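You operate a simulated robot arm through the tools that you are given. There is no shell and no other tool. Be economical: measure what you need, move in short steps, check, and stop when the job is done.

Carry out the task below with a simulated two-armed robot. There is one attempt and no reset: what you move stays moved.

TASK
Dose the ink that the job card asks for into the grey cup.
Fine: water-based ink, 10 ml a stroke; cup in the doser's pocket, valve open, hold the doser while you pump; valve shut again, cup into the blue tray. Set down upright: what you pick out.

Only the result counts: the job must be done as asked and must still hold three seconds after the hand-in. Knocking over, shifting, dropping, spilling or breaking anything else fails it.

THE ROBOT
Two 7-joint arms with three-finger grippers on one trunk, on a base that drives. Base frame: it is fixed to the floor where the robot stands at the start and does not move with it; the origin is under the middle of the robot, x ahead of it, y to its left, z up; the surface under the hand at the start is at about z = 0.86. Units: m, rad, N and s.
The left shoulder is at the start at [0.05, 0.154, 0.979], the right one opposite. With the tool pointing down near the work surface each hand reaches from about 0.1 to 0.62 m from the robot's upright axis, wherever it stands, measured 20 degrees to its own side. Places, roughly: grey cup (5x5x6 cm) [0.5, -0.2, 0.9]; ink valve [0.5, 0.2, 1]; inside of the blue tray [0.5, -0.4, 0.9]; job card [0.7, -0.5, 0.9]; pocket of the ink doser [0.5, 0.2, 0.9]; pump lever [0.5, 0.3, 1]. Payload 2.69 kg a hand.
Tool frame (each hand has its own): the origin (TCP) lies between the finger pads and is the grasp point; the fingertips stand 0.029 m ahead of it; z points along the fingers, y is the line along which they close. The gripper opens to 0.12 m. The gripper's body begins 0.078 m behind the TCP.
Orientation is that of the tool frame in the base frame, as a unit quaternion [x, y, z, w]. With the fingers straight down and closing along the base's y, the tool's x points along the base's -x, its y along +y and its z along -z.

THE INTERFACE
- The arms move only by the tool servo_tool. It takes "left_deltas", "right_deltas" or both (then of equal length, played together; a hand with none holds still); each is a list of rows, each a list of 3 entries, a list of its own where there are three numbers: the shift along the base's x, y, z in m, then the turn, a rotation vector about the base's x, y, z in degrees, then the opening in per cent of the stroke, from 0 (shut) to 100 (fully open). In form: [[[x, y, z], [rx, ry, rz], gripper], ...]. A call has 1 to 20 rows; each row shifts and turns the commanded pose from where the row before left it. Rows are played at 5 a second. More than 0.05 m and 0.15 rad between two rows, or a gripper value outside its range, and nothing of the call is played. Where a pose cannot be reached the arm comes as near as it can. A force on the tool above 40 N (or 10 N above the force at the start of the call, whichever is more), or a blocked arm, ends the call early, and 0.2 s more pass. The fingers move at their own pace and stop on an object; they squeeze with about 42 N. The grip force told is the motor's: it shows also when the fingers shut on nothing. Time passes only in rows, and 0.2 s behind the last, so rows that do not move let the fingers close. The reply holds the time, the measured pose of the TCP, the force on the tool along the base axes, the opening and the grip force, in the units named above and with some noise, with the torque about the TCP (base axes, N m) and any sound that the robot's microphone picked up.
- Cameras (640 x 400 px; columns grow to the right, rows downward): "scene" is now at [0.1671, -0.0038, 1.1408]; the picture's right is [-0.05, -1.00, 0.00], its down [-0.43, 0.02, -0.90] and it looks along [0.90, -0.04, -0.43] (base axes); focal length 214 px, centre (320, 200). "left" rides on the left gripper at [0.063, 0, -0.104] in its tool frame; the picture's right is [0.00, 1.00, 0.00], its down [-0.83, 0.00, -0.56] and it looks along [-0.56, 0.00, 0.83] (tool axes); focal length 275 px, centre (320, 200). "right" rides on the right gripper at [0.063, 0, -0.104] in its tool frame; the picture's right is [0.00, 1.00, 0.00], its down [-0.83, 0.00, -0.56] and it looks along [-0.56, 0.00, 0.83] (tool axes); focal length 275 px, centre (320, 200). There is no depth. A picture from a camera that has moved, and an enlarged one, comes with that camera's place and axes in the base frame and with its lens.
- camera(camera): a new picture of that camera. It takes no simulated time.
- slide_trunk(by): slides the trunk up (or, below 0, down) by that many m; the arms and the scene camera ride with it, the base frame stays. It gives what a move gives, with no picture.
- base_move(legs): drives the robot by 1 to 6 legs, each [ahead, left, turn to the left] in m, m and rad, along the robot's own axes; the way and the turn of a leg run together, so that a leg with both is an arc; at most 1.5 m and 3.142 rad a leg. The arms and the cameras ride along, it lands a little off, and it stops where it bumps. It gives what a move gives.
- aim_head(pan, tilt): turns the head with the scene camera to pan (to the left, within 1.396 rad either way) and tilt (down, from -0.506 to 1.204), counted from straight ahead of the robot. It gives what a move gives.
- zoom(camera, box): a new picture of the part [left, top, right, bottom] of that camera's present view, enlarged. It takes no simulated time.
- job_done(): hands the job in; it is judged then, once.

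Go step by step. Nothing tells you exact positions but the pictures and the camera data: compare them with the known pose of the tool, close in by small moves and look again before you grip or let go. The budget is 120 turns and 88 pictures, counting those below and the enlarged ones. Unless the task says otherwise, let go and move clear before handing in.

The tools are called after ">>>" by a JSON object that holds its "name" and its "arguments". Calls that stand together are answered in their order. servo_tool: Moves the arms, as the interface text tells. Its arguments: {"type":"object","properties":{"left_deltas":{"type":"array","items":{"type":"array"}},"right_deltas":{"type":"array","items":{"type":"array"}}},"required":[]} The other tools are called the same way: slide_trunk (by) slides the trunk up or down; base_move (legs) drives the base; aim_head (pan, tilt) turns the head that bears the scene camera; camera (camera) takes a picture; zoom (camera, box) takes an enlarged picture of a part of a camera's view; job_done () hands the job in.

At the start:

```text
clock: 0.0
left_ee_pos: [0.3233, 0.2479, 0.9998]
left_ee_rot: [0.0, 1.0, 0.0, -0.001]
left_ft_force: [0.0, -0.2, -0.1]
left_wrist_torque: [0.03, 0.02, 0.0]
left_width: 0.1201
left_gripper_force: 0.1
right_ee_pos: [0.4037, -0.0409, 0.9993]
right_ee_rot: [0.0, 1.0, 0.0, 0.0]
right_ft_force: [0.2, -0.5, -0.1]
right_wrist_torque: [-0.02, 0.0, 0.0]
right_width: 0.12
right_gripper_force: 0.0
trunk travel left (down, up): [-0.35, 0.088]
robot x, y, heading: [0.002, -0.001, -0.002]
head pan, tilt: [-0.045, 0.442]
```

scene: 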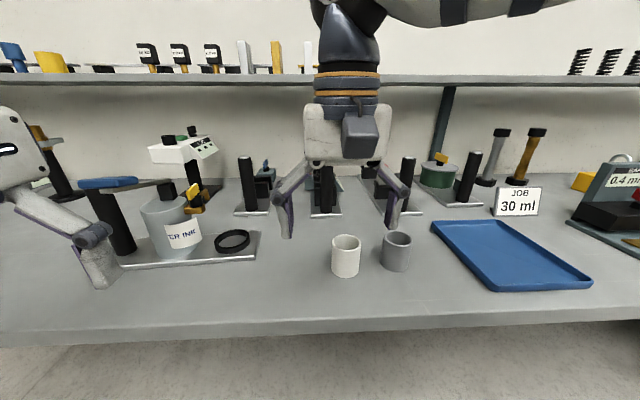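
right: 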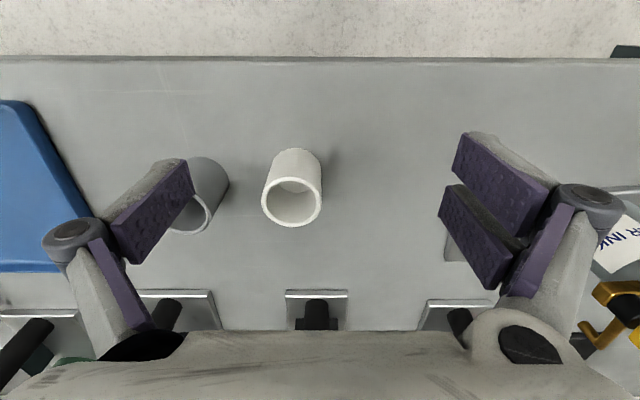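
left: 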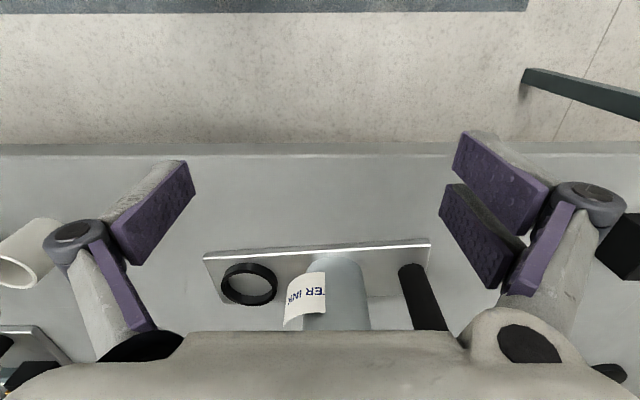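

The card appears to read 30 ml, which is 3 strokes. The doser is front-left with its ring pocket, and the grey cup is right of the white one. I'll zoom in on the card and the doser.

>>> {"name": "zoom", "arguments": {"camera": "scene", "box": [460, 140, 640, 250]}}

>>> {"name": "zoom", "arguments": {"camera": "scene", "box": [60, 110, 280, 290]}}

>>> {"name": "zoom", "arguments": {"camera": "scene", "box": [300, 200, 460, 300]}}

```text
3.56 times, centred on (550, 195) of scene
camera zoom: at [0.1671, -0.0038, 1.1408], right [-0.05, -1.0, 0.0], down [-0.43, 0.02, -0.9], along [0.9, -0.04, -0.43], focal length 763 px, centre (-498, 218)
```

zoom: 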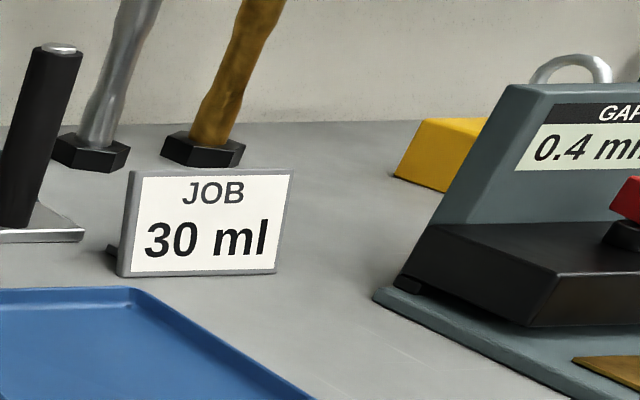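

```text
2.22 times, centred on (170, 200) of scene
camera zoom: at [0.1671, -0.0038, 1.1408], right [-0.05, -1.0, 0.0], down [-0.43, 0.02, -0.9], along [0.9, -0.04, -0.43], focal length 477 px, centre (653, 200)
```

zoom: 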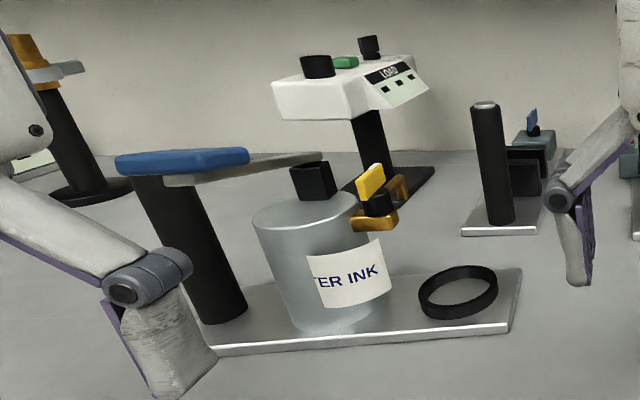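

```text
4.00 times, centred on (380, 250) of scene
camera zoom: at [0.1671, -0.0038, 1.1408], right [-0.05, -1.0, 0.0], down [-0.43, 0.02, -0.9], along [0.9, -0.04, -0.43], focal length 858 px, centre (80, 0)
```

zoom: 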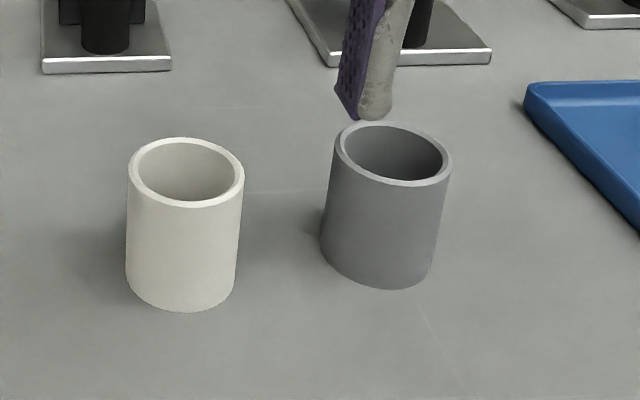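

The card asks for 30 ml, so 3 strokes. I'll raise the right hand, yaw it so its camera looks left and tilt it, to view the doser from the right side. This is also the planned cup-gripping pose.

>>> {"name": "servo_tool", "arguments": {"right_deltas": [[[0, -0.02, 0.03], [0, 0, 0], 60], [[0, -0.02, 0.03], [0, 0, -8], 60], [[0, -0.02, 0.03], [0, 0, -8], 60], [[0, -0.02, 0.02], [0, 0, -8], 60], [[0, -0.02, 0], [0, 0, -8], 60], [[0, -0.02, 0], [0, 0, -8], 60], [[0, 0, 0], [0, 0, -8], 60], [[0, 0, 0], [0, 0, -8], 60], [[0, 0, 0], [0, 0, -8], 60], [[0, 0, 0], [0, 0, -8], 60], [[0, 0, 0], [0, 0, -8], 60], [[0, 0, 0], [0, 0, -8], 60], [[0, 0, 0], [0, 0, -2], 60], [[0, 0, 0], [8, 0, 0], 60], [[0, 0, 0], [8, 0, 0], 60], [[0, 0, 0], [8, 0, 0], 60], [[0, 0, 0], [8, 0, 0], 60], [[0, 0, 0], [8, 0, 0], 60], [[0, 0, 0], [8, 0, 0], 60]]}}

>>> {"name": "camera", "arguments": {"camera": "right"}}

>>> {"name": "camera", "arguments": {"camera": "scene"}}

```text
clock: 4.0
left_ee_pos: [0.3238, 0.2465, 1.0014]
left_ee_rot: [0.0, 1.0, 0.0, -0.001]
left_ft_force: [-0.2, 0.0, -0.3]
left_wrist_torque: [0.0, -0.03, 0.03]
left_width: 0.1201
left_gripper_force: 0.0
right_ee_pos: [0.4034, -0.1604, 1.1099]
right_ee_rot: [0.645, 0.646, 0.287, -0.288]
right_ft_force: [-0.7, 0.1, -0.2]
right_wrist_torque: [0.0, 0.02, -0.01]
right_width: 0.0722
right_gripper_force: 0.0
trunk travel left (down, up): [-0.35, 0.088]
robot x, y, heading: [-0.0039, -0.0029, 0.002]
head pan, tilt: [-0.045, 0.442]
```

```text
81 pictures are left
camera right: at [0.4036, -0.1963, 1.2274], right [1.0, 0.0, 0.0], down [0.0, -0.97, -0.25], along [0.0, 0.25, -0.97], focal length 275 px, centre (320, 200)
```

right: 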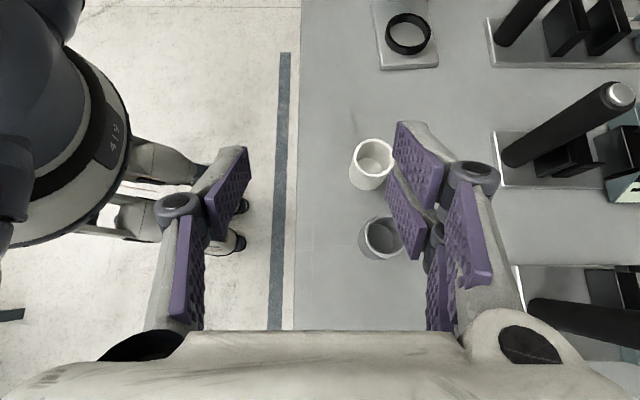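

```text
80 pictures are left
camera scene: at [0.1671, -0.0041, 1.1408], right [-0.05, -1.0, 0.0], down [-0.43, 0.02, -0.9], along [0.9, -0.04, -0.43], focal length 214 px, centre (320, 200)
```

scene: 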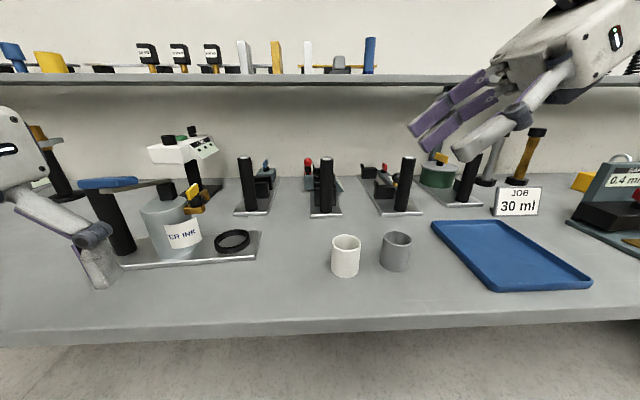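

The pose is reachable. I'll tilt further and move closer to see the doser from its right.

>>> {"name": "servo_tool", "arguments": {"right_deltas": [[[0, 0.03, 0], [8, 0, 0], 60], [[0, 0.03, 0], [8, 0, 0], 60], [[0, 0.03, 0], [8, 0, 0], 60], [[0, 0.03, 0], [6, 0, 0], 60]]}}

>>> {"name": "camera", "arguments": {"camera": "right"}}

```text
clock: 5.0
left_ee_pos: [0.3221, 0.2466, 1.0001]
left_ee_rot: [0.0, 1.0, 0.0, 0.001]
left_ft_force: [-0.4, 0.4, -0.3]
left_wrist_torque: [-0.01, 0.0, 0.03]
left_width: 0.12
left_gripper_force: 0.0
right_ee_pos: [0.4034, -0.0388, 1.1103]
right_ee_rot: [0.549, 0.549, 0.445, -0.446]
right_ft_force: [-0.9, 0.6, 0.0]
right_wrist_torque: [0.01, -0.01, -0.03]
right_width: 0.0718
right_gripper_force: 0.0
trunk travel left (down, up): [-0.35, 0.088]
robot x, y, heading: [0.0022, 0.003, -0.001]
head pan, tilt: [-0.045, 0.442]
```

```text
79 pictures are left
camera right: at [0.4027, -0.1287, 1.1948], right [1.0, 0.0, 0.0], down [0.0, -0.72, -0.7], along [0.0, 0.7, -0.72], focal length 275 px, centre (320, 200)
```

right: 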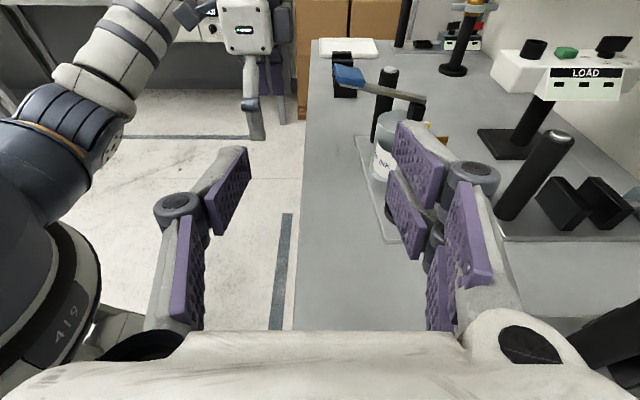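

I'll shift +x so that the doser shows between the fingers.

>>> {"name": "servo_tool", "arguments": {"right_deltas": [[[0.04, 0, 0], [0, 0, 0], 60], [[0.04, 0, 0], [0, 0, 0], 60], [[0.02, 0, 0], [0, 0, 0], 60]]}}

>>> {"name": "camera", "arguments": {"camera": "right"}}

>>> {"name": "zoom", "arguments": {"camera": "right", "box": [200, 40, 440, 250]}}

```text
clock: 5.8
left_ee_pos: [0.3224, 0.2471, 0.9995]
left_ee_rot: [0.0, 1.0, 0.0, 0.0]
left_ft_force: [-0.1, 0.3, 0.1]
left_wrist_torque: [0.04, 0.0, 0.02]
left_width: 0.1198
left_gripper_force: 0.1
right_ee_pos: [0.5041, -0.04, 1.1117]
right_ee_rot: [0.55, 0.55, 0.445, -0.445]
right_ft_force: [-0.2, -0.3, 0.1]
right_wrist_torque: [0.03, -0.01, -0.01]
right_width: 0.0719
right_gripper_force: 0.1
trunk travel left (down, up): [-0.35, 0.088]
robot x, y, heading: [0.0028, -0.0012, -0.002]
head pan, tilt: [-0.045, 0.442]
```

```text
78 pictures are left
camera right: at [0.503, -0.129, 1.1953], right [1.0, 0.0, 0.0], down [0.0, -0.72, -0.7], along [0.0, 0.7, -0.72], focal length 275 px, centre (320, 200)
```

right: 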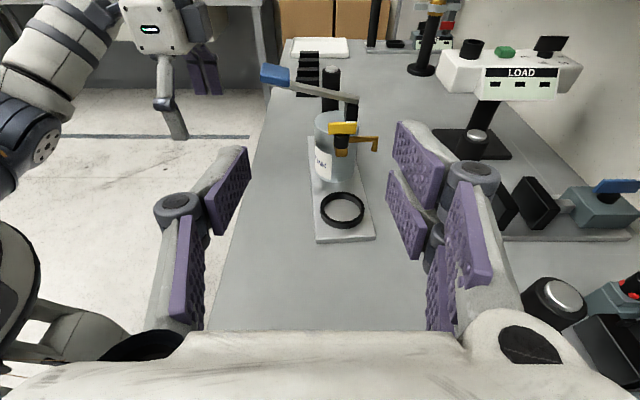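

```text
1.90 times, centred on (320, 145) of right
camera zoom: at [0.503, -0.129, 1.1953], right [1.0, 0.0, 0.0], down [0.0, -0.72, -0.7], along [0.0, 0.7, -0.72], focal length 524 px, centre (320, 305)
```

zoom: 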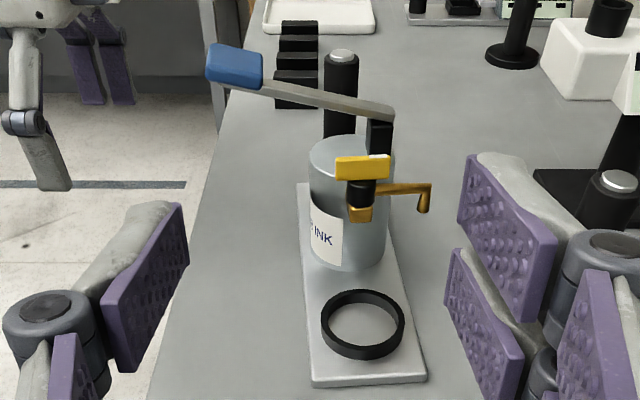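

The lever extends toward −x from a pivot on the reservoir, and the holding post is at the far left of the base plate. I'll move closer for a detailed view of the valve and spout.

>>> {"name": "servo_tool", "arguments": {"right_deltas": [[[0, 0.03, -0.02], [0, 0, 0], 60], [[0, 0.03, -0.02], [0, 0, 0], 60], [[0.01, 0.03, -0.02], [4, 0, 0], 60]]}}

>>> {"name": "zoom", "arguments": {"camera": "right", "box": [220, 60, 420, 260]}}

>>> {"name": "zoom", "arguments": {"camera": "scene", "box": [140, 150, 260, 270]}}

```text
clock: 6.6
left_ee_pos: [0.3239, 0.2467, 1.0002]
left_ee_rot: [0.001, 1.0, 0.0, 0.0]
left_ft_force: [0.9, 1.0, 0.2]
left_wrist_torque: [-0.02, 0.01, -0.01]
left_width: 0.1201
left_gripper_force: 0.0
right_ee_pos: [0.5138, 0.0507, 1.0508]
right_ee_rot: [0.534, 0.534, 0.464, -0.463]
right_ft_force: [0.8, -0.1, -0.4]
right_wrist_torque: [0.03, -0.01, -0.01]
right_width: 0.072
right_gripper_force: 0.0
trunk travel left (down, up): [-0.35, 0.088]
robot x, y, heading: [-0.0017, -0.0003, -0.004]
head pan, tilt: [-0.045, 0.442]
```

```text
2.00 times, centred on (320, 160) of right
camera zoom: at [0.5135, -0.0451, 1.1283], right [1.0, 0.0, 0.01], down [0.0, -0.67, -0.74], along [0.0, 0.75, -0.67], focal length 551 px, centre (320, 280)
```

zoom: 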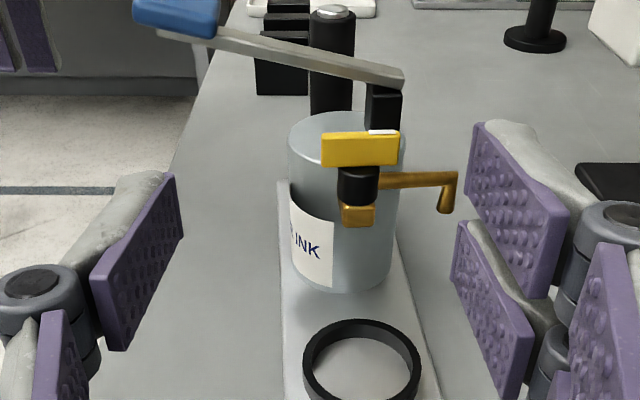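

```text
3.33 times, centred on (200, 210) of scene
camera zoom: at [0.1677, -0.0035, 1.1407], right [-0.05, -1.0, 0.0], down [-0.43, 0.02, -0.9], along [0.9, -0.04, -0.43], focal length 715 px, centre (720, 167)
```

zoom: 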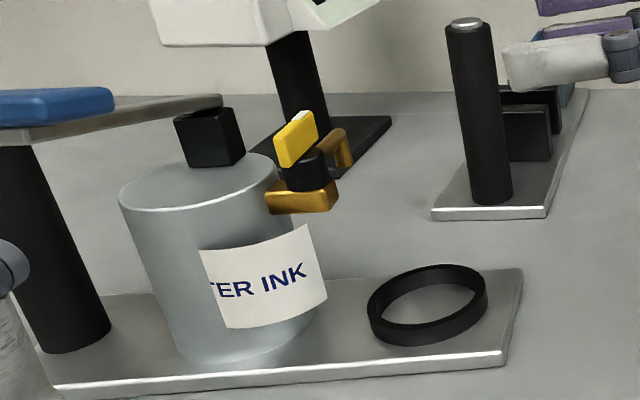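

I now read the doser as follows:
- **Valve:** the spout points +x when shut. Turning the yellow handle −90° swings it over the pocket at about (0.53, 0.156).
- **Pump lever:** the blue lever pad is at about (0.44, 0.26, 1.04).
- **Post:** it is at about (0.52, 0.35).

Next I'll bring the right hand to the right of the grey cup, tilted 60°.

>>> {"name": "servo_tool", "arguments": {"right_deltas": [[[-0.005, -0.045, 0], [-6, 0, 0], 65], [[-0.005, -0.045, 0], [-6, 0, 0], 65], [[-0.005, -0.045, 0], [-6, 0, 0], 65], [[-0.005, -0.045, 0], [-4, 0, 0], 65], [[-0.005, -0.045, 0], [0, 0, 0], 65], [[-0.005, -0.045, 0], [0, 0, 0], 65], [[-0.005, -0.04, -0.025], [0, 0, 0], 65], [[-0.005, 0, -0.025], [0, 0, 0], 65], [[-0.005, 0, -0.03], [0, 0, 0], 65]]}}

>>> {"name": "camera", "arguments": {"camera": "right"}}

>>> {"name": "camera", "arguments": {"camera": "scene"}}

```text
clock: 8.6
left_ee_pos: [0.3226, 0.2463, 1.0002]
left_ee_rot: [0.0, 1.0, 0.0, -0.001]
left_ft_force: [-1.2, -0.6, 0.3]
left_wrist_torque: [0.01, 0.03, 0.02]
left_width: 0.1203
left_gripper_force: 0.0
right_ee_pos: [0.4674, -0.2601, 0.9704]
right_ee_rot: [0.612, 0.613, 0.353, -0.353]
right_ft_force: [0.4, -0.1, -0.1]
right_wrist_torque: [0.02, -0.01, 0.01]
right_width: 0.078
right_gripper_force: 0.0
trunk travel left (down, up): [-0.35, 0.088]
robot x, y, heading: [-0.0022, 0.0007, -0.004]
head pan, tilt: [-0.045, 0.442]
```

```text
74 pictures are left
camera right: at [0.4679, -0.32, 1.0774], right [1.0, 0.0, 0.0], down [0.0, -0.9, -0.44], along [0.0, 0.44, -0.9], focal length 275 px, centre (320, 200)
```

right: 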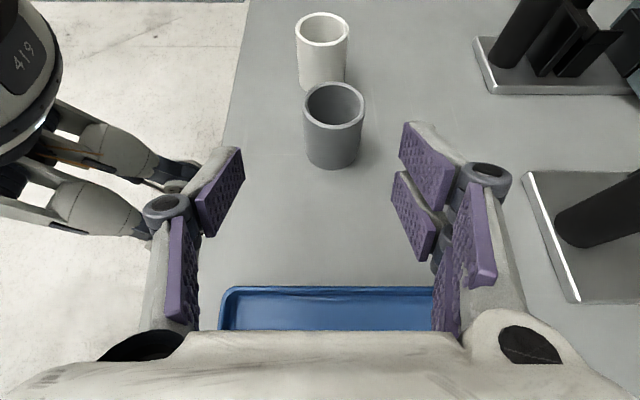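

```text
73 pictures are left
camera scene: at [0.1672, -0.004, 1.1408], right [-0.05, -1.0, 0.0], down [-0.43, 0.02, -0.9], along [0.9, -0.04, -0.43], focal length 214 px, centre (320, 200)
```

scene: 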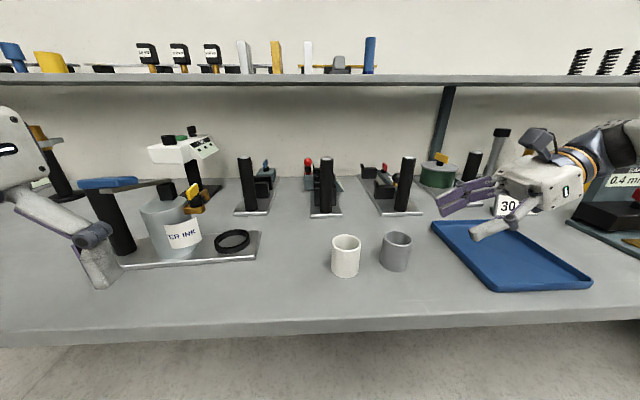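

The cup is at about (0.477, −0.160). I'll approach it diagonally along the finger direction, then look.

>>> {"name": "servo_tool", "arguments": {"right_deltas": [[[0.01, 0, 0], [0, 0, 0], 65], [[0, 0.03, -0.02], [0, 0, 0], 65], [[0, 0.03, -0.02], [0, 0, 0], 65], [[0, 0.025, -0.017], [0, 0, 0], 65], [[0, 0.014, -0.01], [0, 0, 0], 65]]}}

>>> {"name": "camera", "arguments": {"camera": "right"}}

>>> {"name": "zoom", "arguments": {"camera": "scene", "box": [320, 190, 480, 290]}}

```text
clock: 9.8
left_ee_pos: [0.3223, 0.2467, 0.9994]
left_ee_rot: [0.001, 1.0, 0.0, 0.0]
left_ft_force: [0.3, -0.3, 1.0]
left_wrist_torque: [0.0, 0.0, 0.01]
left_width: 0.1201
left_gripper_force: 0.1
right_ee_pos: [0.479, -0.1608, 0.9026]
right_ee_rot: [0.613, 0.612, 0.354, -0.352]
right_ft_force: [-0.4, 0.0, -1.1]
right_wrist_torque: [0.02, -0.02, -0.02]
right_width: 0.0783
right_gripper_force: 0.1
trunk travel left (down, up): [-0.35, 0.088]
robot x, y, heading: [0.0015, 0.0013, -0.001]
head pan, tilt: [-0.045, 0.442]
```

```text
72 pictures are left
camera right: at [0.4786, -0.2203, 1.0107], right [1.0, 0.0, 0.0], down [0.0, -0.9, -0.44], along [0.0, 0.44, -0.9], focal length 275 px, centre (320, 200)
```

right: 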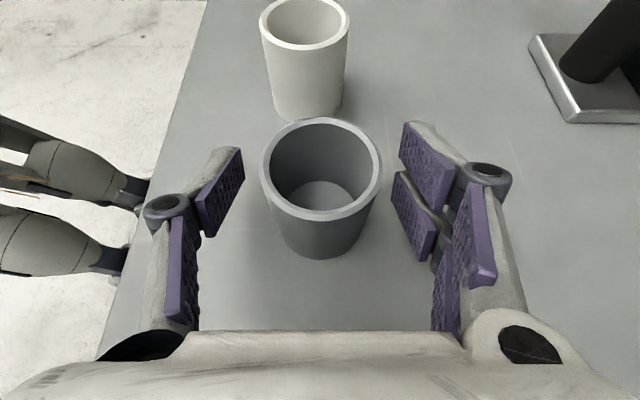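

```text
4.00 times, centred on (400, 240) of scene
camera zoom: at [0.1671, -0.0038, 1.1408], right [-0.05, -1.0, 0.0], down [-0.43, 0.02, -0.9], along [0.9, -0.04, -0.43], focal length 858 px, centre (0, 40)
```

zoom: 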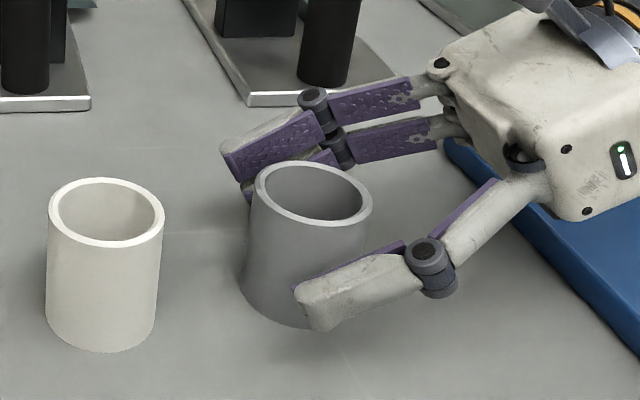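

The cup is well centred between the fingers, so I'll close and lift.

>>> {"name": "servo_tool", "arguments": {"right_deltas": [[[0, 0, 0], [0, 0, 0], 30], [[0, 0, 0], [0, 0, 0], 30], [[0, 0, 0], [0, 0, 0], 30], [[0, 0, 0], [0, 0, 0], 30]]}}

>>> {"name": "zoom", "arguments": {"camera": "scene", "box": [320, 190, 480, 290]}}

```text
clock: 10.8
left_ee_pos: [0.3226, 0.2463, 0.9995]
left_ee_rot: [0.001, 1.0, 0.0, 0.0]
left_ft_force: [-0.7, 0.2, 0.3]
left_wrist_torque: [0.01, -0.02, 0.03]
left_width: 0.1198
left_gripper_force: 0.0
right_ee_pos: [0.4789, -0.1607, 0.9031]
right_ee_rot: [0.613, 0.613, 0.353, -0.353]
right_ft_force: [-0.4, -0.2, -0.1]
right_wrist_torque: [0.01, -0.02, 0.01]
right_width: 0.0478
right_gripper_force: 42.2
trunk travel left (down, up): [-0.35, 0.088]
robot x, y, heading: [0.0013, -0.0005, -0.002]
head pan, tilt: [-0.045, 0.442]
```

```text
4.00 times, centred on (400, 240) of scene
camera zoom: at [0.1671, -0.0038, 1.1408], right [-0.05, -1.0, 0.0], down [-0.43, 0.02, -0.9], along [0.9, -0.04, -0.43], focal length 858 px, centre (0, 40)
```

zoom: 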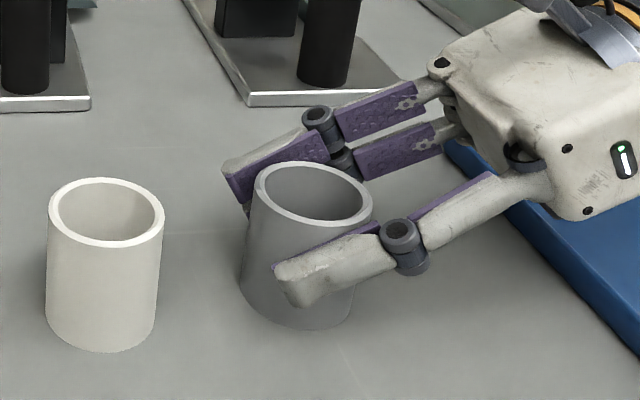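

The grip is firm. I'll lift, carry to just right of the pocket, then look.

>>> {"name": "servo_tool", "arguments": {"right_deltas": [[[0, 0, 0.02], [0, 0, 0], 30], [[0, 0, 0.04], [0, 0, 0], 30], [[0, 0, 0.035], [0, 0, 0], 30], [[0.008, 0.035, 0], [0, 0, 0], 30], [[0.008, 0.035, 0], [0, 0, 0], 30], [[0.008, 0.035, 0], [0, 0, 0], 30], [[0.008, 0.035, 0], [0, 0, 0], 30], [[0.008, 0.035, 0], [0, 0, 0], 30], [[0.008, 0.035, 0], [0, 0, 0], 30], [[0.004, 0.03, 0], [0, 0, 0], 30], [[0, 0, 0], [0, 0, 0], 30]]}}

>>> {"name": "camera", "arguments": {"camera": "right"}}

>>> {"name": "zoom", "arguments": {"camera": "scene", "box": [140, 150, 300, 270]}}

>>> {"name": "camera", "arguments": {"camera": "left"}}

```text
clock: 13.2
left_ee_pos: [0.3218, 0.2473, 1.0002]
left_ee_rot: [0.0, 1.0, 0.0, -0.001]
left_ft_force: [0.1, 0.2, -0.2]
left_wrist_torque: [-0.03, -0.02, -0.01]
left_width: 0.1201
left_gripper_force: 0.1
right_ee_pos: [0.5299, 0.0783, 0.9982]
right_ee_rot: [0.613, 0.612, 0.353, -0.353]
right_ft_force: [1.6, 1.0, 0.1]
right_wrist_torque: [0.0, 0.02, 0.0]
right_width: 0.0361
right_gripper_force: 0.1
trunk travel left (down, up): [-0.35, 0.088]
robot x, y, heading: [-0.0011, -0.0004, -0.001]
head pan, tilt: [-0.045, 0.442]
```

```text
69 pictures are left
camera right: at [0.5294, 0.0198, 1.106], right [1.0, 0.0, 0.0], down [0.0, -0.9, -0.44], along [0.0, 0.44, -0.9], focal length 275 px, centre (320, 200)
```

right: 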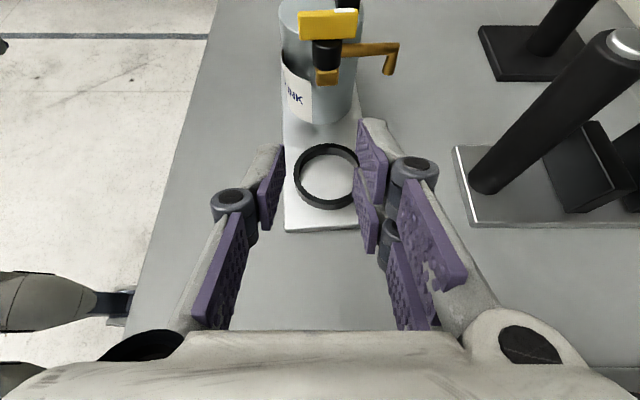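

```text
3.33 times, centred on (220, 210) of scene
camera zoom: at [0.167, -0.004, 1.1408], right [-0.05, -1.0, 0.0], down [-0.43, 0.02, -0.9], along [0.9, -0.04, -0.43], focal length 715 px, centre (653, 167)
```

zoom: 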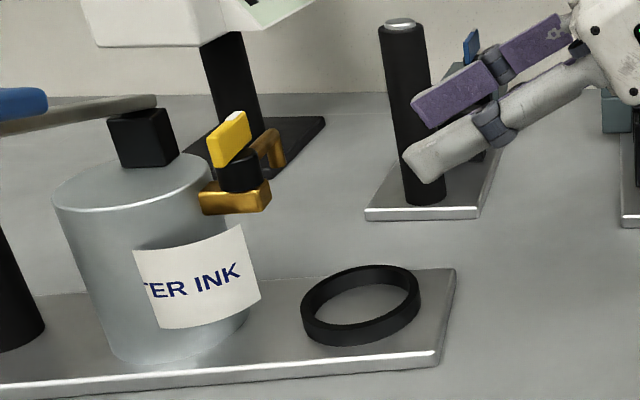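

```text
67 pictures are left
camera left: at [0.26, 0.2462, 1.105], right [0.0, 1.0, 0.0], down [0.83, 0.0, 0.56], along [0.56, 0.0, -0.83], focal length 275 px, centre (320, 200)
```

left: 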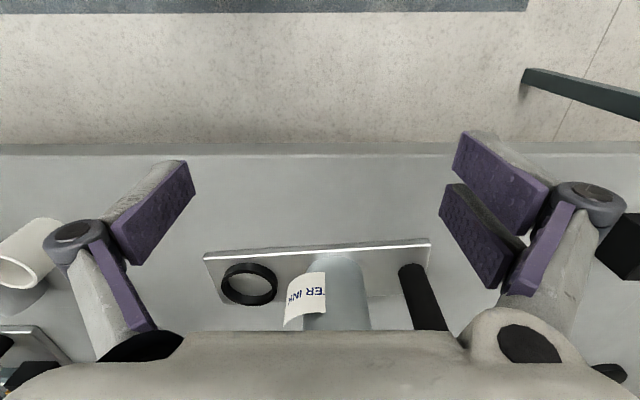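

The cup slipped out of the grip, so I need to find where it is now.

>>> {"name": "camera", "arguments": {"camera": "scene"}}

>>> {"name": "zoom", "arguments": {"camera": "scene", "box": [300, 200, 460, 300]}}

```text
66 pictures are left
camera scene: at [0.167, -0.004, 1.1408], right [-0.05, -1.0, 0.0], down [-0.43, 0.02, -0.9], along [0.9, -0.04, -0.43], focal length 214 px, centre (320, 200)
```

scene: 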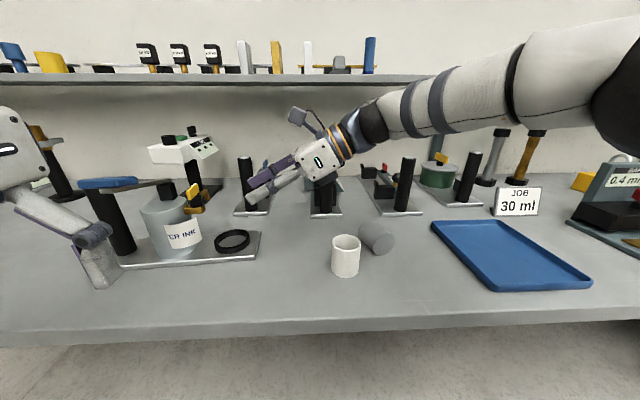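

```text
4.00 times, centred on (380, 250) of scene
camera zoom: at [0.167, -0.004, 1.1408], right [-0.05, -1.0, 0.0], down [-0.43, 0.02, -0.9], along [0.9, -0.04, -0.43], focal length 858 px, centre (80, 0)
```

zoom: 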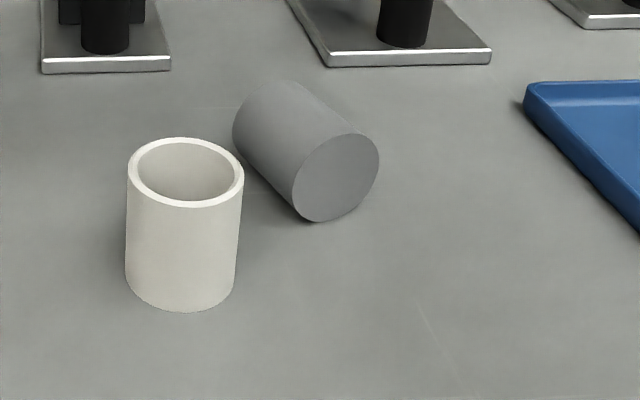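

The grey cup is lying on its side near (0.52, −0.135) with its mouth facing away. It's empty and nothing else moved, so I can re-erect it. I'll bring the right hand vertical over it, yawed so that tool x points along the mouth direction.

>>> {"name": "servo_tool", "arguments": {"right_deltas": [[[0, -0.03, 0.03], [-8, 0, 0], 65], [[0, -0.03, 0.03], [-8, 0, 0], 65], [[0, -0.03, 0.03], [-8, 0, 0], 65], [[0, -0.03, 0.02], [-8, 0, 0], 65], [[0, -0.03, 0], [-8, 0, 0], 65], [[0, -0.03, 0], [-8, 0, 0], 65], [[0, -0.03, 0], [-8, 0, 0], 65], [[0, 0, 0], [-4, 0, 0], 65], [[0, 0, 0], [0, 0, -8], 65], [[0, 0, 0], [0, 0, -8], 65], [[0, 0, 0], [0, 0, -8], 65], [[0, 0, 0], [0, 0, -8], 65], [[0, 0, 0], [0, 0, -8], 65], [[0, 0, 0], [0, 0, -8], 65], [[0, 0, 0], [0, 0, -8], 65], [[0, 0, 0], [0, 0, -8], 65], [[0, 0, 0], [0, 0, -5], 65]]}}

>>> {"name": "camera", "arguments": {"camera": "right"}}

```text
clock: 16.8
left_ee_pos: [0.3238, 0.2469, 0.9998]
left_ee_rot: [0.0, 1.0, 0.0, 0.0]
left_ft_force: [-0.4, -0.5, -0.7]
left_wrist_torque: [-0.02, -0.01, 0.0]
left_width: 0.1201
left_gripper_force: 0.0
right_ee_pos: [0.5326, -0.0747, 1.1158]
right_ee_rot: [0.965, 0.22, 0.143, -0.031]
right_ft_force: [0.5, -0.2, -0.3]
right_wrist_torque: [0.0, -0.04, -0.03]
right_width: 0.0779
right_gripper_force: 0.0
right hand out of reach, approached as far as the arm can: row 3, 4, 5, 6, 7, 8, 9, 10, 11, 12, 13, 14, 15
trunk travel left (down, up): [-0.35, 0.088]
robot x, y, heading: [-0.0008, -0.0015, 0.002]
head pan, tilt: [-0.045, 0.442]
```

```text
64 pictures are left
camera right: at [0.5595, -0.0616, 1.234], right [0.44, -0.9, 0.0], down [-0.86, -0.42, 0.29], along [-0.26, -0.13, -0.96], focal length 275 px, centre (320, 200)
```

right: 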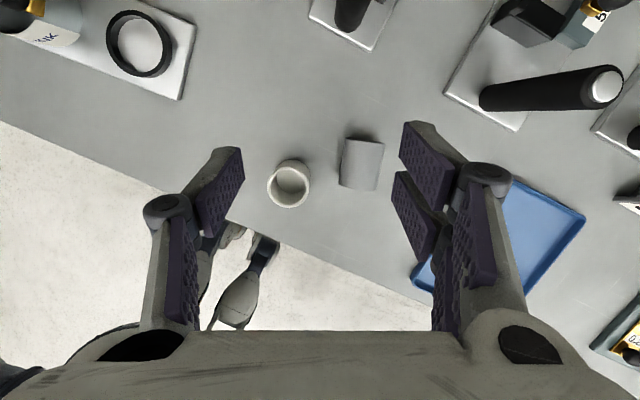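

The yaw works, but leaning back needs more reach. I'll move the left hand aside and drive the base slightly forward.

>>> {"name": "servo_tool", "arguments": {"left_deltas": [[[0, 0.03, 0.03], [0, 0, 0], 100], [[0, 0.03, 0.03], [0, 0, 0], 100], [[0, 0.03, 0.03], [0, 0, 0], 100], [[0, 0.03, 0.02], [0, 0, 0], 100], [[0, 0.03, 0], [0, 0, 0], 100]]}}

>>> {"name": "base_move", "arguments": {"legs": [[0.07, 0, 0]]}}

>>> {"name": "camera", "arguments": {"camera": "right"}}

```text
clock: 18.0
left_ee_pos: [0.3674, 0.3337, 1.0214]
left_ee_rot: [0.0, 1.0, -0.001, 0.0]
left_ft_force: [-0.3, 0.2, 0.3]
left_wrist_torque: [-0.01, 0.01, -0.02]
left_width: 0.12
left_gripper_force: 0.1
left hand out of reach, approached as far as the arm can: row 2, 3, 4, 5
right_ee_pos: [0.5328, -0.0746, 1.1163]
right_ee_rot: [0.964, 0.221, 0.142, -0.032]
right_ft_force: [0.4, -0.6, 0.3]
right_wrist_torque: [0.01, 0.01, 0.01]
right_width: 0.0782
right_gripper_force: 0.1
trunk travel left (down, up): [-0.35, 0.088]
robot x, y, heading: [-0.0036, -0.0025, 0.001]
head pan, tilt: [-0.045, 0.442]
```

```text
clock: 19.0
left_ee_pos: [0.4366, 0.3335, 1.0212]
left_ee_rot: [0.0, 1.0, 0.0, 0.0]
left_ft_force: [-0.9, -0.7, -1.4]
left_wrist_torque: [0.07, 0.01, -0.07]
left_width: 0.1199
left_gripper_force: 0.0
right_ee_pos: [0.6016, -0.0749, 1.1144]
right_ee_rot: [0.964, 0.221, 0.143, -0.032]
right_ft_force: [-0.9, -0.3, 0.0]
right_wrist_torque: [0.01, 0.02, -0.01]
right_width: 0.078
right_gripper_force: 0.1
trunk travel left (down, up): [-0.35, 0.088]
robot x, y, heading: [0.0687, 0.0019, -0.002]
head pan, tilt: [-0.045, 0.442]
```

```text
63 pictures are left
camera right: at [0.6293, -0.0617, 1.2339], right [0.44, -0.9, 0.0], down [-0.86, -0.42, 0.29], along [-0.26, -0.13, -0.96], focal length 275 px, centre (320, 200)
```

right: 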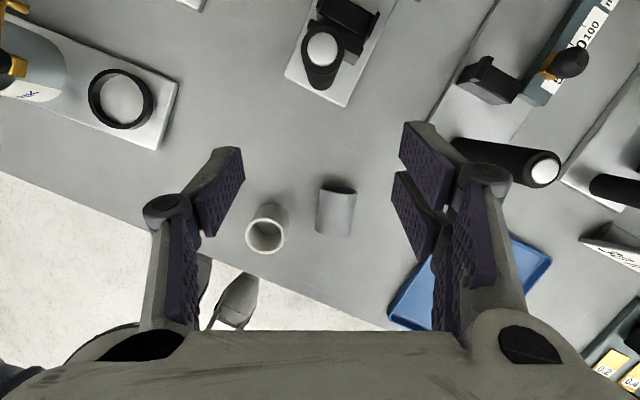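

The base moved about 0.07 m forward. I'm checking that the left hand is clear of the lever.

>>> {"name": "camera", "arguments": {"camera": "left"}}

>>> {"name": "camera", "arguments": {"camera": "scene"}}

```text
62 pictures are left
camera left: at [0.3744, 0.3341, 1.1263], right [0.0, 1.0, 0.0], down [0.83, 0.0, 0.56], along [0.56, 0.0, -0.83], focal length 275 px, centre (320, 200)
```

left: 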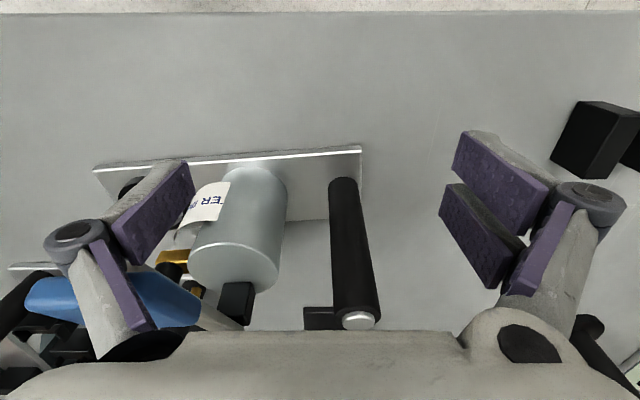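

```text
61 pictures are left
camera scene: at [0.237, -0.0037, 1.1408], right [-0.05, -1.0, 0.0], down [-0.43, 0.02, -0.9], along [0.9, -0.04, -0.43], focal length 214 px, centre (320, 200)
```

scene: 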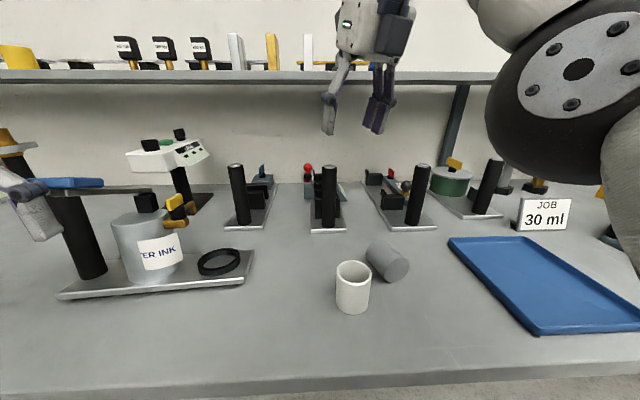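

The left finger is close to the blue lever, so I'll draw the fingers in and move the left hand away to the left.

>>> {"name": "servo_tool", "arguments": {"left_deltas": [[[0, 0, 0], [0, 0, 0], 30], [[0, 0, 0], [0, 0, 0], 30], [[-0.02, 0.02, 0], [0, 0, 0], 30], [[-0.02, 0.02, 0], [0, 0, 0], 30]]}}

>>> {"name": "zoom", "arguments": {"camera": "scene", "box": [0, 120, 260, 300]}}

```text
clock: 20.0
left_ee_pos: [0.4207, 0.3567, 0.9937]
left_ee_rot: [0.001, 1.0, 0.0, 0.001]
left_ft_force: [0.4, -0.5, -0.9]
left_wrist_torque: [0.01, 0.01, 0.03]
left_width: 0.0361
left_gripper_force: 0.1
left hand out of reach, approached as far as the arm can: row 3, 4
right_ee_pos: [0.6021, -0.0744, 1.1154]
right_ee_rot: [0.964, 0.221, 0.142, -0.032]
right_ft_force: [-0.6, 0.2, 0.4]
right_wrist_torque: [0.0, -0.01, -0.02]
right_width: 0.0781
right_gripper_force: 0.1
trunk travel left (down, up): [-0.35, 0.088]
robot x, y, heading: [0.0666, -0.0036, -0.002]
head pan, tilt: [-0.045, 0.442]
```

```text
2.22 times, centred on (130, 210) of scene
camera zoom: at [0.2366, -0.0037, 1.1408], right [-0.05, -1.0, 0.0], down [-0.43, 0.02, -0.9], along [0.9, -0.04, -0.43], focal length 477 px, centre (742, 178)
```

zoom: 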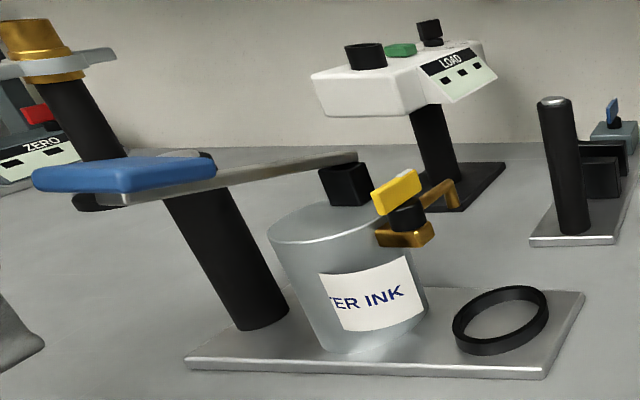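

The doser is undisturbed. I'll bring the right hand back toward the cup to see how the commanded pose resolves.

>>> {"name": "servo_tool", "arguments": {"right_deltas": [[[-0.03, 0, -0.02], [0, 0, 0], 65], [[-0.03, 0, -0.02], [0, 0, 0], 65], [[0, 0, 0], [0, 0, 0], 65]]}}

```text
clock: 20.8
left_ee_pos: [0.4196, 0.3574, 0.9939]
left_ee_rot: [0.0, 1.0, 0.0, 0.001]
left_ft_force: [-0.5, -0.1, -0.1]
left_wrist_torque: [0.0, 0.01, 0.0]
left_width: 0.036
left_gripper_force: 0.0
right_ee_pos: [0.6028, -0.0751, 1.1152]
right_ee_rot: [0.964, 0.221, 0.142, -0.032]
right_ft_force: [-0.6, 0.3, 0.2]
right_wrist_torque: [0.0, -0.02, -0.01]
right_width: 0.0782
right_gripper_force: 0.1
right hand out of reach, approached as far as the arm can: row 1, 2
trunk travel left (down, up): [-0.35, 0.088]
robot x, y, heading: [0.0695, 0.0007, -0.0]
head pan, tilt: [-0.045, 0.442]
```

It's stuck against a joint limit at this yaw, so I'll turn back a bit and descend.

>>> {"name": "servo_tool", "arguments": {"right_deltas": [[[0, 0, 0], [0, 0, 8], 65], [[0, 0, 0], [0, 0, 8], 65], [[0, 0, 0], [0, 0, 8], 65], [[0, 0, 0], [0, 0, 8], 65], [[-0.02, -0.01, -0.02], [0, 0, 0], 65], [[-0.02, -0.01, -0.02], [0, 0, 0], 65], [[-0.02, -0.01, -0.02], [0, 0, 0], 65]]}}

```text
clock: 22.4
left_ee_pos: [0.42, 0.3572, 0.9934]
left_ee_rot: [-0.001, 1.0, 0.001, 0.0]
left_ft_force: [-0.7, 0.9, 0.0]
left_wrist_torque: [0.0, -0.01, 0.0]
left_width: 0.036
left_gripper_force: 0.1
right_ee_pos: [0.5915, -0.0825, 1.1096]
right_ee_rot: [0.866, 0.479, 0.128, -0.07]
right_ft_force: [0.1, -1.3, -0.1]
right_wrist_torque: [0.01, 0.02, 0.02]
right_width: 0.0779
right_gripper_force: 0.0
right hand out of reach, approached as far as the arm can: row 3, 4, 5, 6, 7
trunk travel left (down, up): [-0.35, 0.088]
robot x, y, heading: [0.0676, -0.0, 0.001]
head pan, tilt: [-0.045, 0.442]
```

I'll pull the hand back toward the robot's own side to regain freedom.

>>> {"name": "servo_tool", "arguments": {"right_deltas": [[[-0.03, -0.03, 0], [0, 0, 4], 65], [[-0.03, -0.03, 0], [0, 0, 4], 65], [[-0.03, -0.03, 0], [0, 0, 4], 65], [[-0.03, -0.03, -0.02], [0, 0, 4], 65], [[0, 0, -0.03], [0, 0, 4], 65], [[0, 0, 0], [0, 0, 4], 65], [[0, 0, 0], [0, 0, 4], 65]]}}

>>> {"name": "camera", "arguments": {"camera": "scene"}}

```text
clock: 24.0
left_ee_pos: [0.42, 0.3568, 0.9933]
left_ee_rot: [0.0, 1.0, 0.0, 0.0]
left_ft_force: [0.6, 0.3, 0.0]
left_wrist_torque: [0.0, 0.0, -0.01]
left_width: 0.0361
left_gripper_force: 0.0
right_ee_pos: [0.47, -0.2007, 1.0589]
right_ee_rot: [0.724, 0.674, 0.107, -0.099]
right_ft_force: [0.5, -0.8, -0.5]
right_wrist_torque: [-0.03, 0.01, 0.01]
right_width: 0.0781
right_gripper_force: 0.1
right hand out of reach, approached as far as the arm can: row 1
trunk travel left (down, up): [-0.35, 0.088]
robot x, y, heading: [0.0665, 0.0016, 0.002]
head pan, tilt: [-0.045, 0.442]
```

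```text
59 pictures are left
camera scene: at [0.2367, -0.0038, 1.1408], right [-0.05, -1.0, 0.0], down [-0.43, 0.02, -0.9], along [0.9, -0.04, -0.43], focal length 214 px, centre (320, 200)
```

scene: 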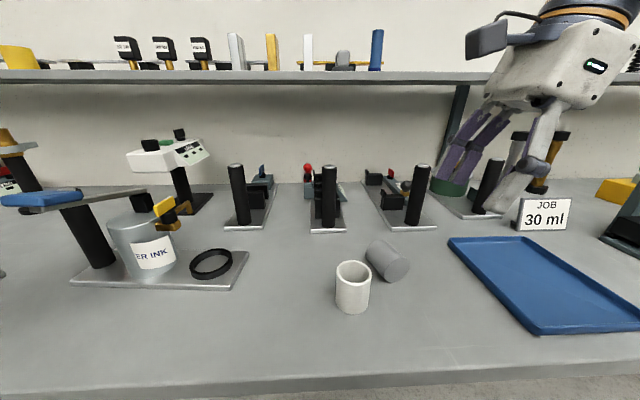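

The doser got nudged by a few degrees when the left fingers closed against the lever. I'll restore it later using the post. First I'll right the cup, so I'm returning the right hand to a vertical pose with tool x toward the robot, aligned with the cup's axis.

>>> {"name": "servo_tool", "arguments": {"right_deltas": [[[-0.03, 0, 0], [-8.4, 0, 0], 65], [[-0.03, 0, 0], [-8.4, 0, 0], 65], [[0, 0, 0], [0, 0, 8], 65], [[0, 0, 0], [0, 0, 8], 65], [[0, 0, 0], [0, 0, 8], 65], [[0, 0, 0], [0, 0, 8], 65], [[0, 0, 0], [0, 0, 8], 65], [[0, 0, 0], [0, 0, 8], 65], [[0, 0, 0], [0, 0, 8], 65], [[0, 0, 0], [0, 0, 8], 65], [[0, 0, 0], [0, 0, 8], 65], [[0, 0, 0], [0, 0, 8], 65], [[0, 0, 0], [0, 0, 8], 65], [[0, 0, 0], [0, 0, 8], 65], [[0, 0, 0], [0, 0, 8], 65], [[0, 0, 0], [0, 0, 6.6], 65]]}}

>>> {"name": "camera", "arguments": {"camera": "right"}}

```text
clock: 27.4
left_ee_pos: [0.4208, 0.3567, 0.9933]
left_ee_rot: [0.001, 1.0, 0.0, 0.001]
left_ft_force: [-0.1, -0.5, -0.2]
left_wrist_torque: [-0.04, -0.03, -0.01]
left_width: 0.0359
left_gripper_force: 0.1
right_ee_pos: [0.4098, -0.2017, 1.0578]
right_ee_rot: [-0.145, 0.989, 0.011, -0.002]
right_ft_force: [-0.7, -0.8, -0.4]
right_wrist_torque: [0.03, -0.04, -0.03]
right_width: 0.0781
right_gripper_force: 0.1
trunk travel left (down, up): [-0.35, 0.088]
robot x, y, heading: [0.0686, 0.0003, 0.001]
head pan, tilt: [-0.045, 0.442]
```

```text
58 pictures are left
camera right: at [0.3509, -0.2226, 1.1637], right [-0.29, 0.96, 0.02], down [0.8, 0.23, 0.56], along [0.53, 0.18, -0.83], focal length 275 px, centre (320, 200)
```

right: 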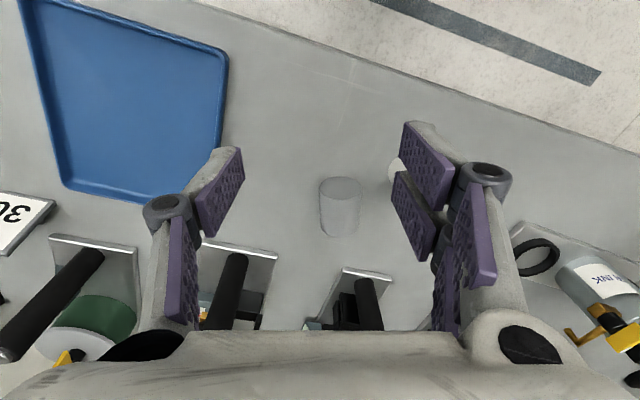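

The cup is aligned with the gripper. I'll move over it with a 15° lean, stop above, and check.

>>> {"name": "servo_tool", "arguments": {"right_deltas": [[[0.025, 0.014, 0], [0, 0, 0], 65], [[0.027, 0.014, -0.01], [-2.2, 7.2, 0], 65], [[0.027, 0.014, -0.02], [-2.2, 7.2, 0], 65], [[0.027, 0.014, -0.02], [0, 0, 0], 65], [[0.025, 0.014, -0.03], [0, 0, 0], 65], [[0, 0, -0.02], [0, 0, 0], 65]]}}

>>> {"name": "camera", "arguments": {"camera": "right"}}

```text
clock: 28.8
left_ee_pos: [0.4197, 0.3569, 0.9949]
left_ee_rot: [0.001, 1.0, 0.001, 0.001]
left_ft_force: [-1.4, -0.2, -0.3]
left_wrist_torque: [0.03, 0.0, -0.04]
left_width: 0.0363
left_gripper_force: 0.1
right_ee_pos: [0.5409, -0.132, 0.9599]
right_ee_rot: [-0.141, 0.981, -0.008, -0.131]
right_ft_force: [-0.9, 0.6, -0.3]
right_wrist_torque: [-0.02, 0.04, -0.02]
right_width: 0.0781
right_gripper_force: 0.0
trunk travel left (down, up): [-0.35, 0.088]
robot x, y, heading: [0.0701, -0.0031, 0.006]
head pan, tilt: [-0.045, 0.442]
```

```text
57 pictures are left
camera right: at [0.5088, -0.1439, 1.0772], right [-0.28, 0.96, 0.02], down [0.91, 0.26, 0.32], along [0.3, 0.11, -0.95], focal length 275 px, centre (320, 200)
```

right: 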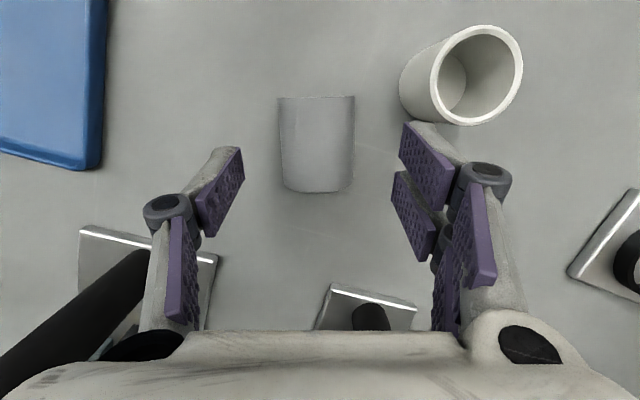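

Alignment is good. I'll narrow the opening a little, descend straight, then close.

>>> {"name": "servo_tool", "arguments": {"right_deltas": [[[0, 0, -0.02], [0, 0, 0], 58], [[0, 0, -0.02], [0, 0, 0], 58], [[0, 0, -0.015], [0, 0, 0], 58], [[0, 0, -0.007], [0, 0, 0], 58], [[0, 0, 0], [0, 0, 0], 30], [[0, 0, 0], [0, 0, 0], 10], [[0, 0, 0], [0, 0, 0], 10], [[0, 0, 0], [0, 0, 0], 10]]}}

>>> {"name": "camera", "arguments": {"camera": "right"}}

>>> {"name": "zoom", "arguments": {"camera": "scene", "box": [310, 190, 470, 310]}}

```text
clock: 30.6
left_ee_pos: [0.4191, 0.356, 0.9942]
left_ee_rot: [0.0, 1.0, -0.001, 0.0]
left_ft_force: [0.3, 0.2, -0.1]
left_wrist_torque: [-0.01, 0.02, -0.02]
left_width: 0.036
left_gripper_force: 0.0
right_ee_pos: [0.5418, -0.1319, 0.896]
right_ee_rot: [-0.141, 0.981, -0.009, -0.132]
right_ft_force: [0.1, -0.8, -0.3]
right_wrist_torque: [-0.03, 0.0, 0.0]
right_width: 0.0452
right_gripper_force: 42.8
trunk travel left (down, up): [-0.35, 0.088]
robot x, y, heading: [0.0713, -0.0001, -0.001]
head pan, tilt: [-0.045, 0.442]
```

```text
56 pictures are left
camera right: at [0.5099, -0.1439, 1.0148], right [-0.28, 0.96, 0.02], down [0.91, 0.26, 0.32], along [0.3, 0.11, -0.95], focal length 275 px, centre (320, 200)
```

right: 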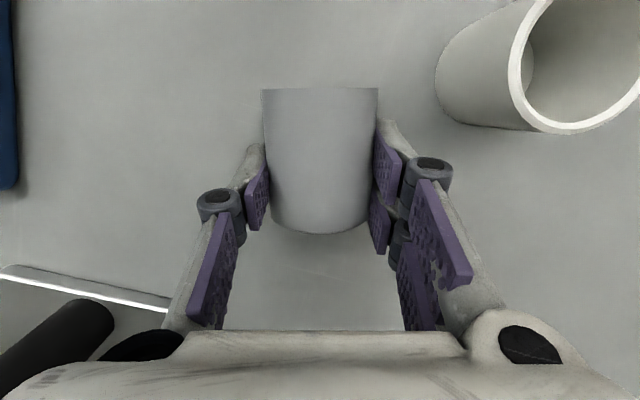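

```text
3.33 times, centred on (390, 250) of scene
camera zoom: at [0.2367, -0.0039, 1.1408], right [-0.05, -1.0, 0.0], down [-0.43, 0.02, -0.9], along [0.9, -0.04, -0.43], focal length 715 px, centre (87, 33)
```

zoom: 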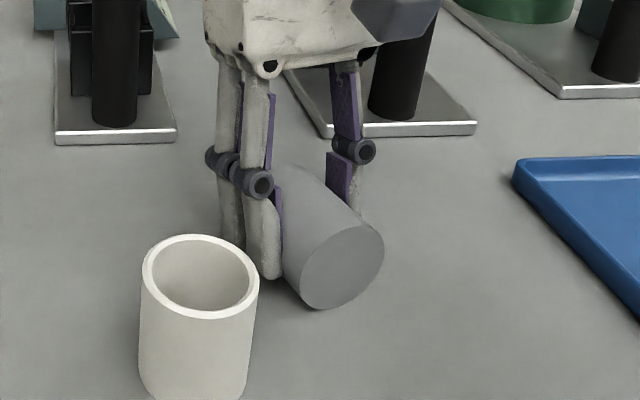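

The fingers hold the cup (width 0.045, grip 42 N). I'll rotate it upright in place, pivoting about its bottom edge on the table, and check halfway.

>>> {"name": "servo_tool", "arguments": {"right_deltas": [[[-0.0045, -0.0013, 0.008], [1.96, -6.72, 0], 10], [[-0.0051, -0.0015, 0.0043], [1.96, -6.72, 0], 10], [[-0.0055, -0.0016, 0.0036], [1.96, -6.72, 0], 10], [[-0.0059, -0.0018, 0.0029], [1.96, -6.72, 0], 10], [[-0.0061, -0.0018, 0.0021], [1.96, -6.72, 0], 10]]}}

>>> {"name": "zoom", "arguments": {"camera": "scene", "box": [310, 190, 470, 310]}}

```text
clock: 31.8
left_ee_pos: [0.4198, 0.3558, 0.9937]
left_ee_rot: [0.0, 1.0, 0.0, 0.001]
left_ft_force: [-0.3, -0.4, 0.7]
left_wrist_torque: [0.02, 0.0, 0.0]
left_width: 0.0361
left_gripper_force: 0.0
right_ee_pos: [0.514, -0.1393, 0.9178]
right_ee_rot: [-0.144, 0.974, 0.035, 0.172]
right_ft_force: [0.7, -0.6, -0.2]
right_wrist_torque: [0.02, -0.01, -0.02]
right_width: 0.0451
right_gripper_force: 42.0
trunk travel left (down, up): [-0.35, 0.088]
robot x, y, heading: [0.0678, 0.0006, 0.0]
head pan, tilt: [-0.045, 0.442]
```

```text
3.33 times, centred on (390, 250) of scene
camera zoom: at [0.2364, -0.0041, 1.1409], right [-0.05, -1.0, 0.0], down [-0.43, 0.02, -0.9], along [0.9, -0.04, -0.43], focal length 715 px, centre (87, 33)
```

zoom: 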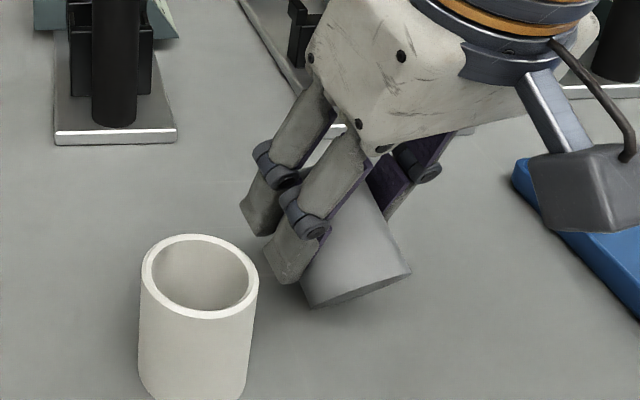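

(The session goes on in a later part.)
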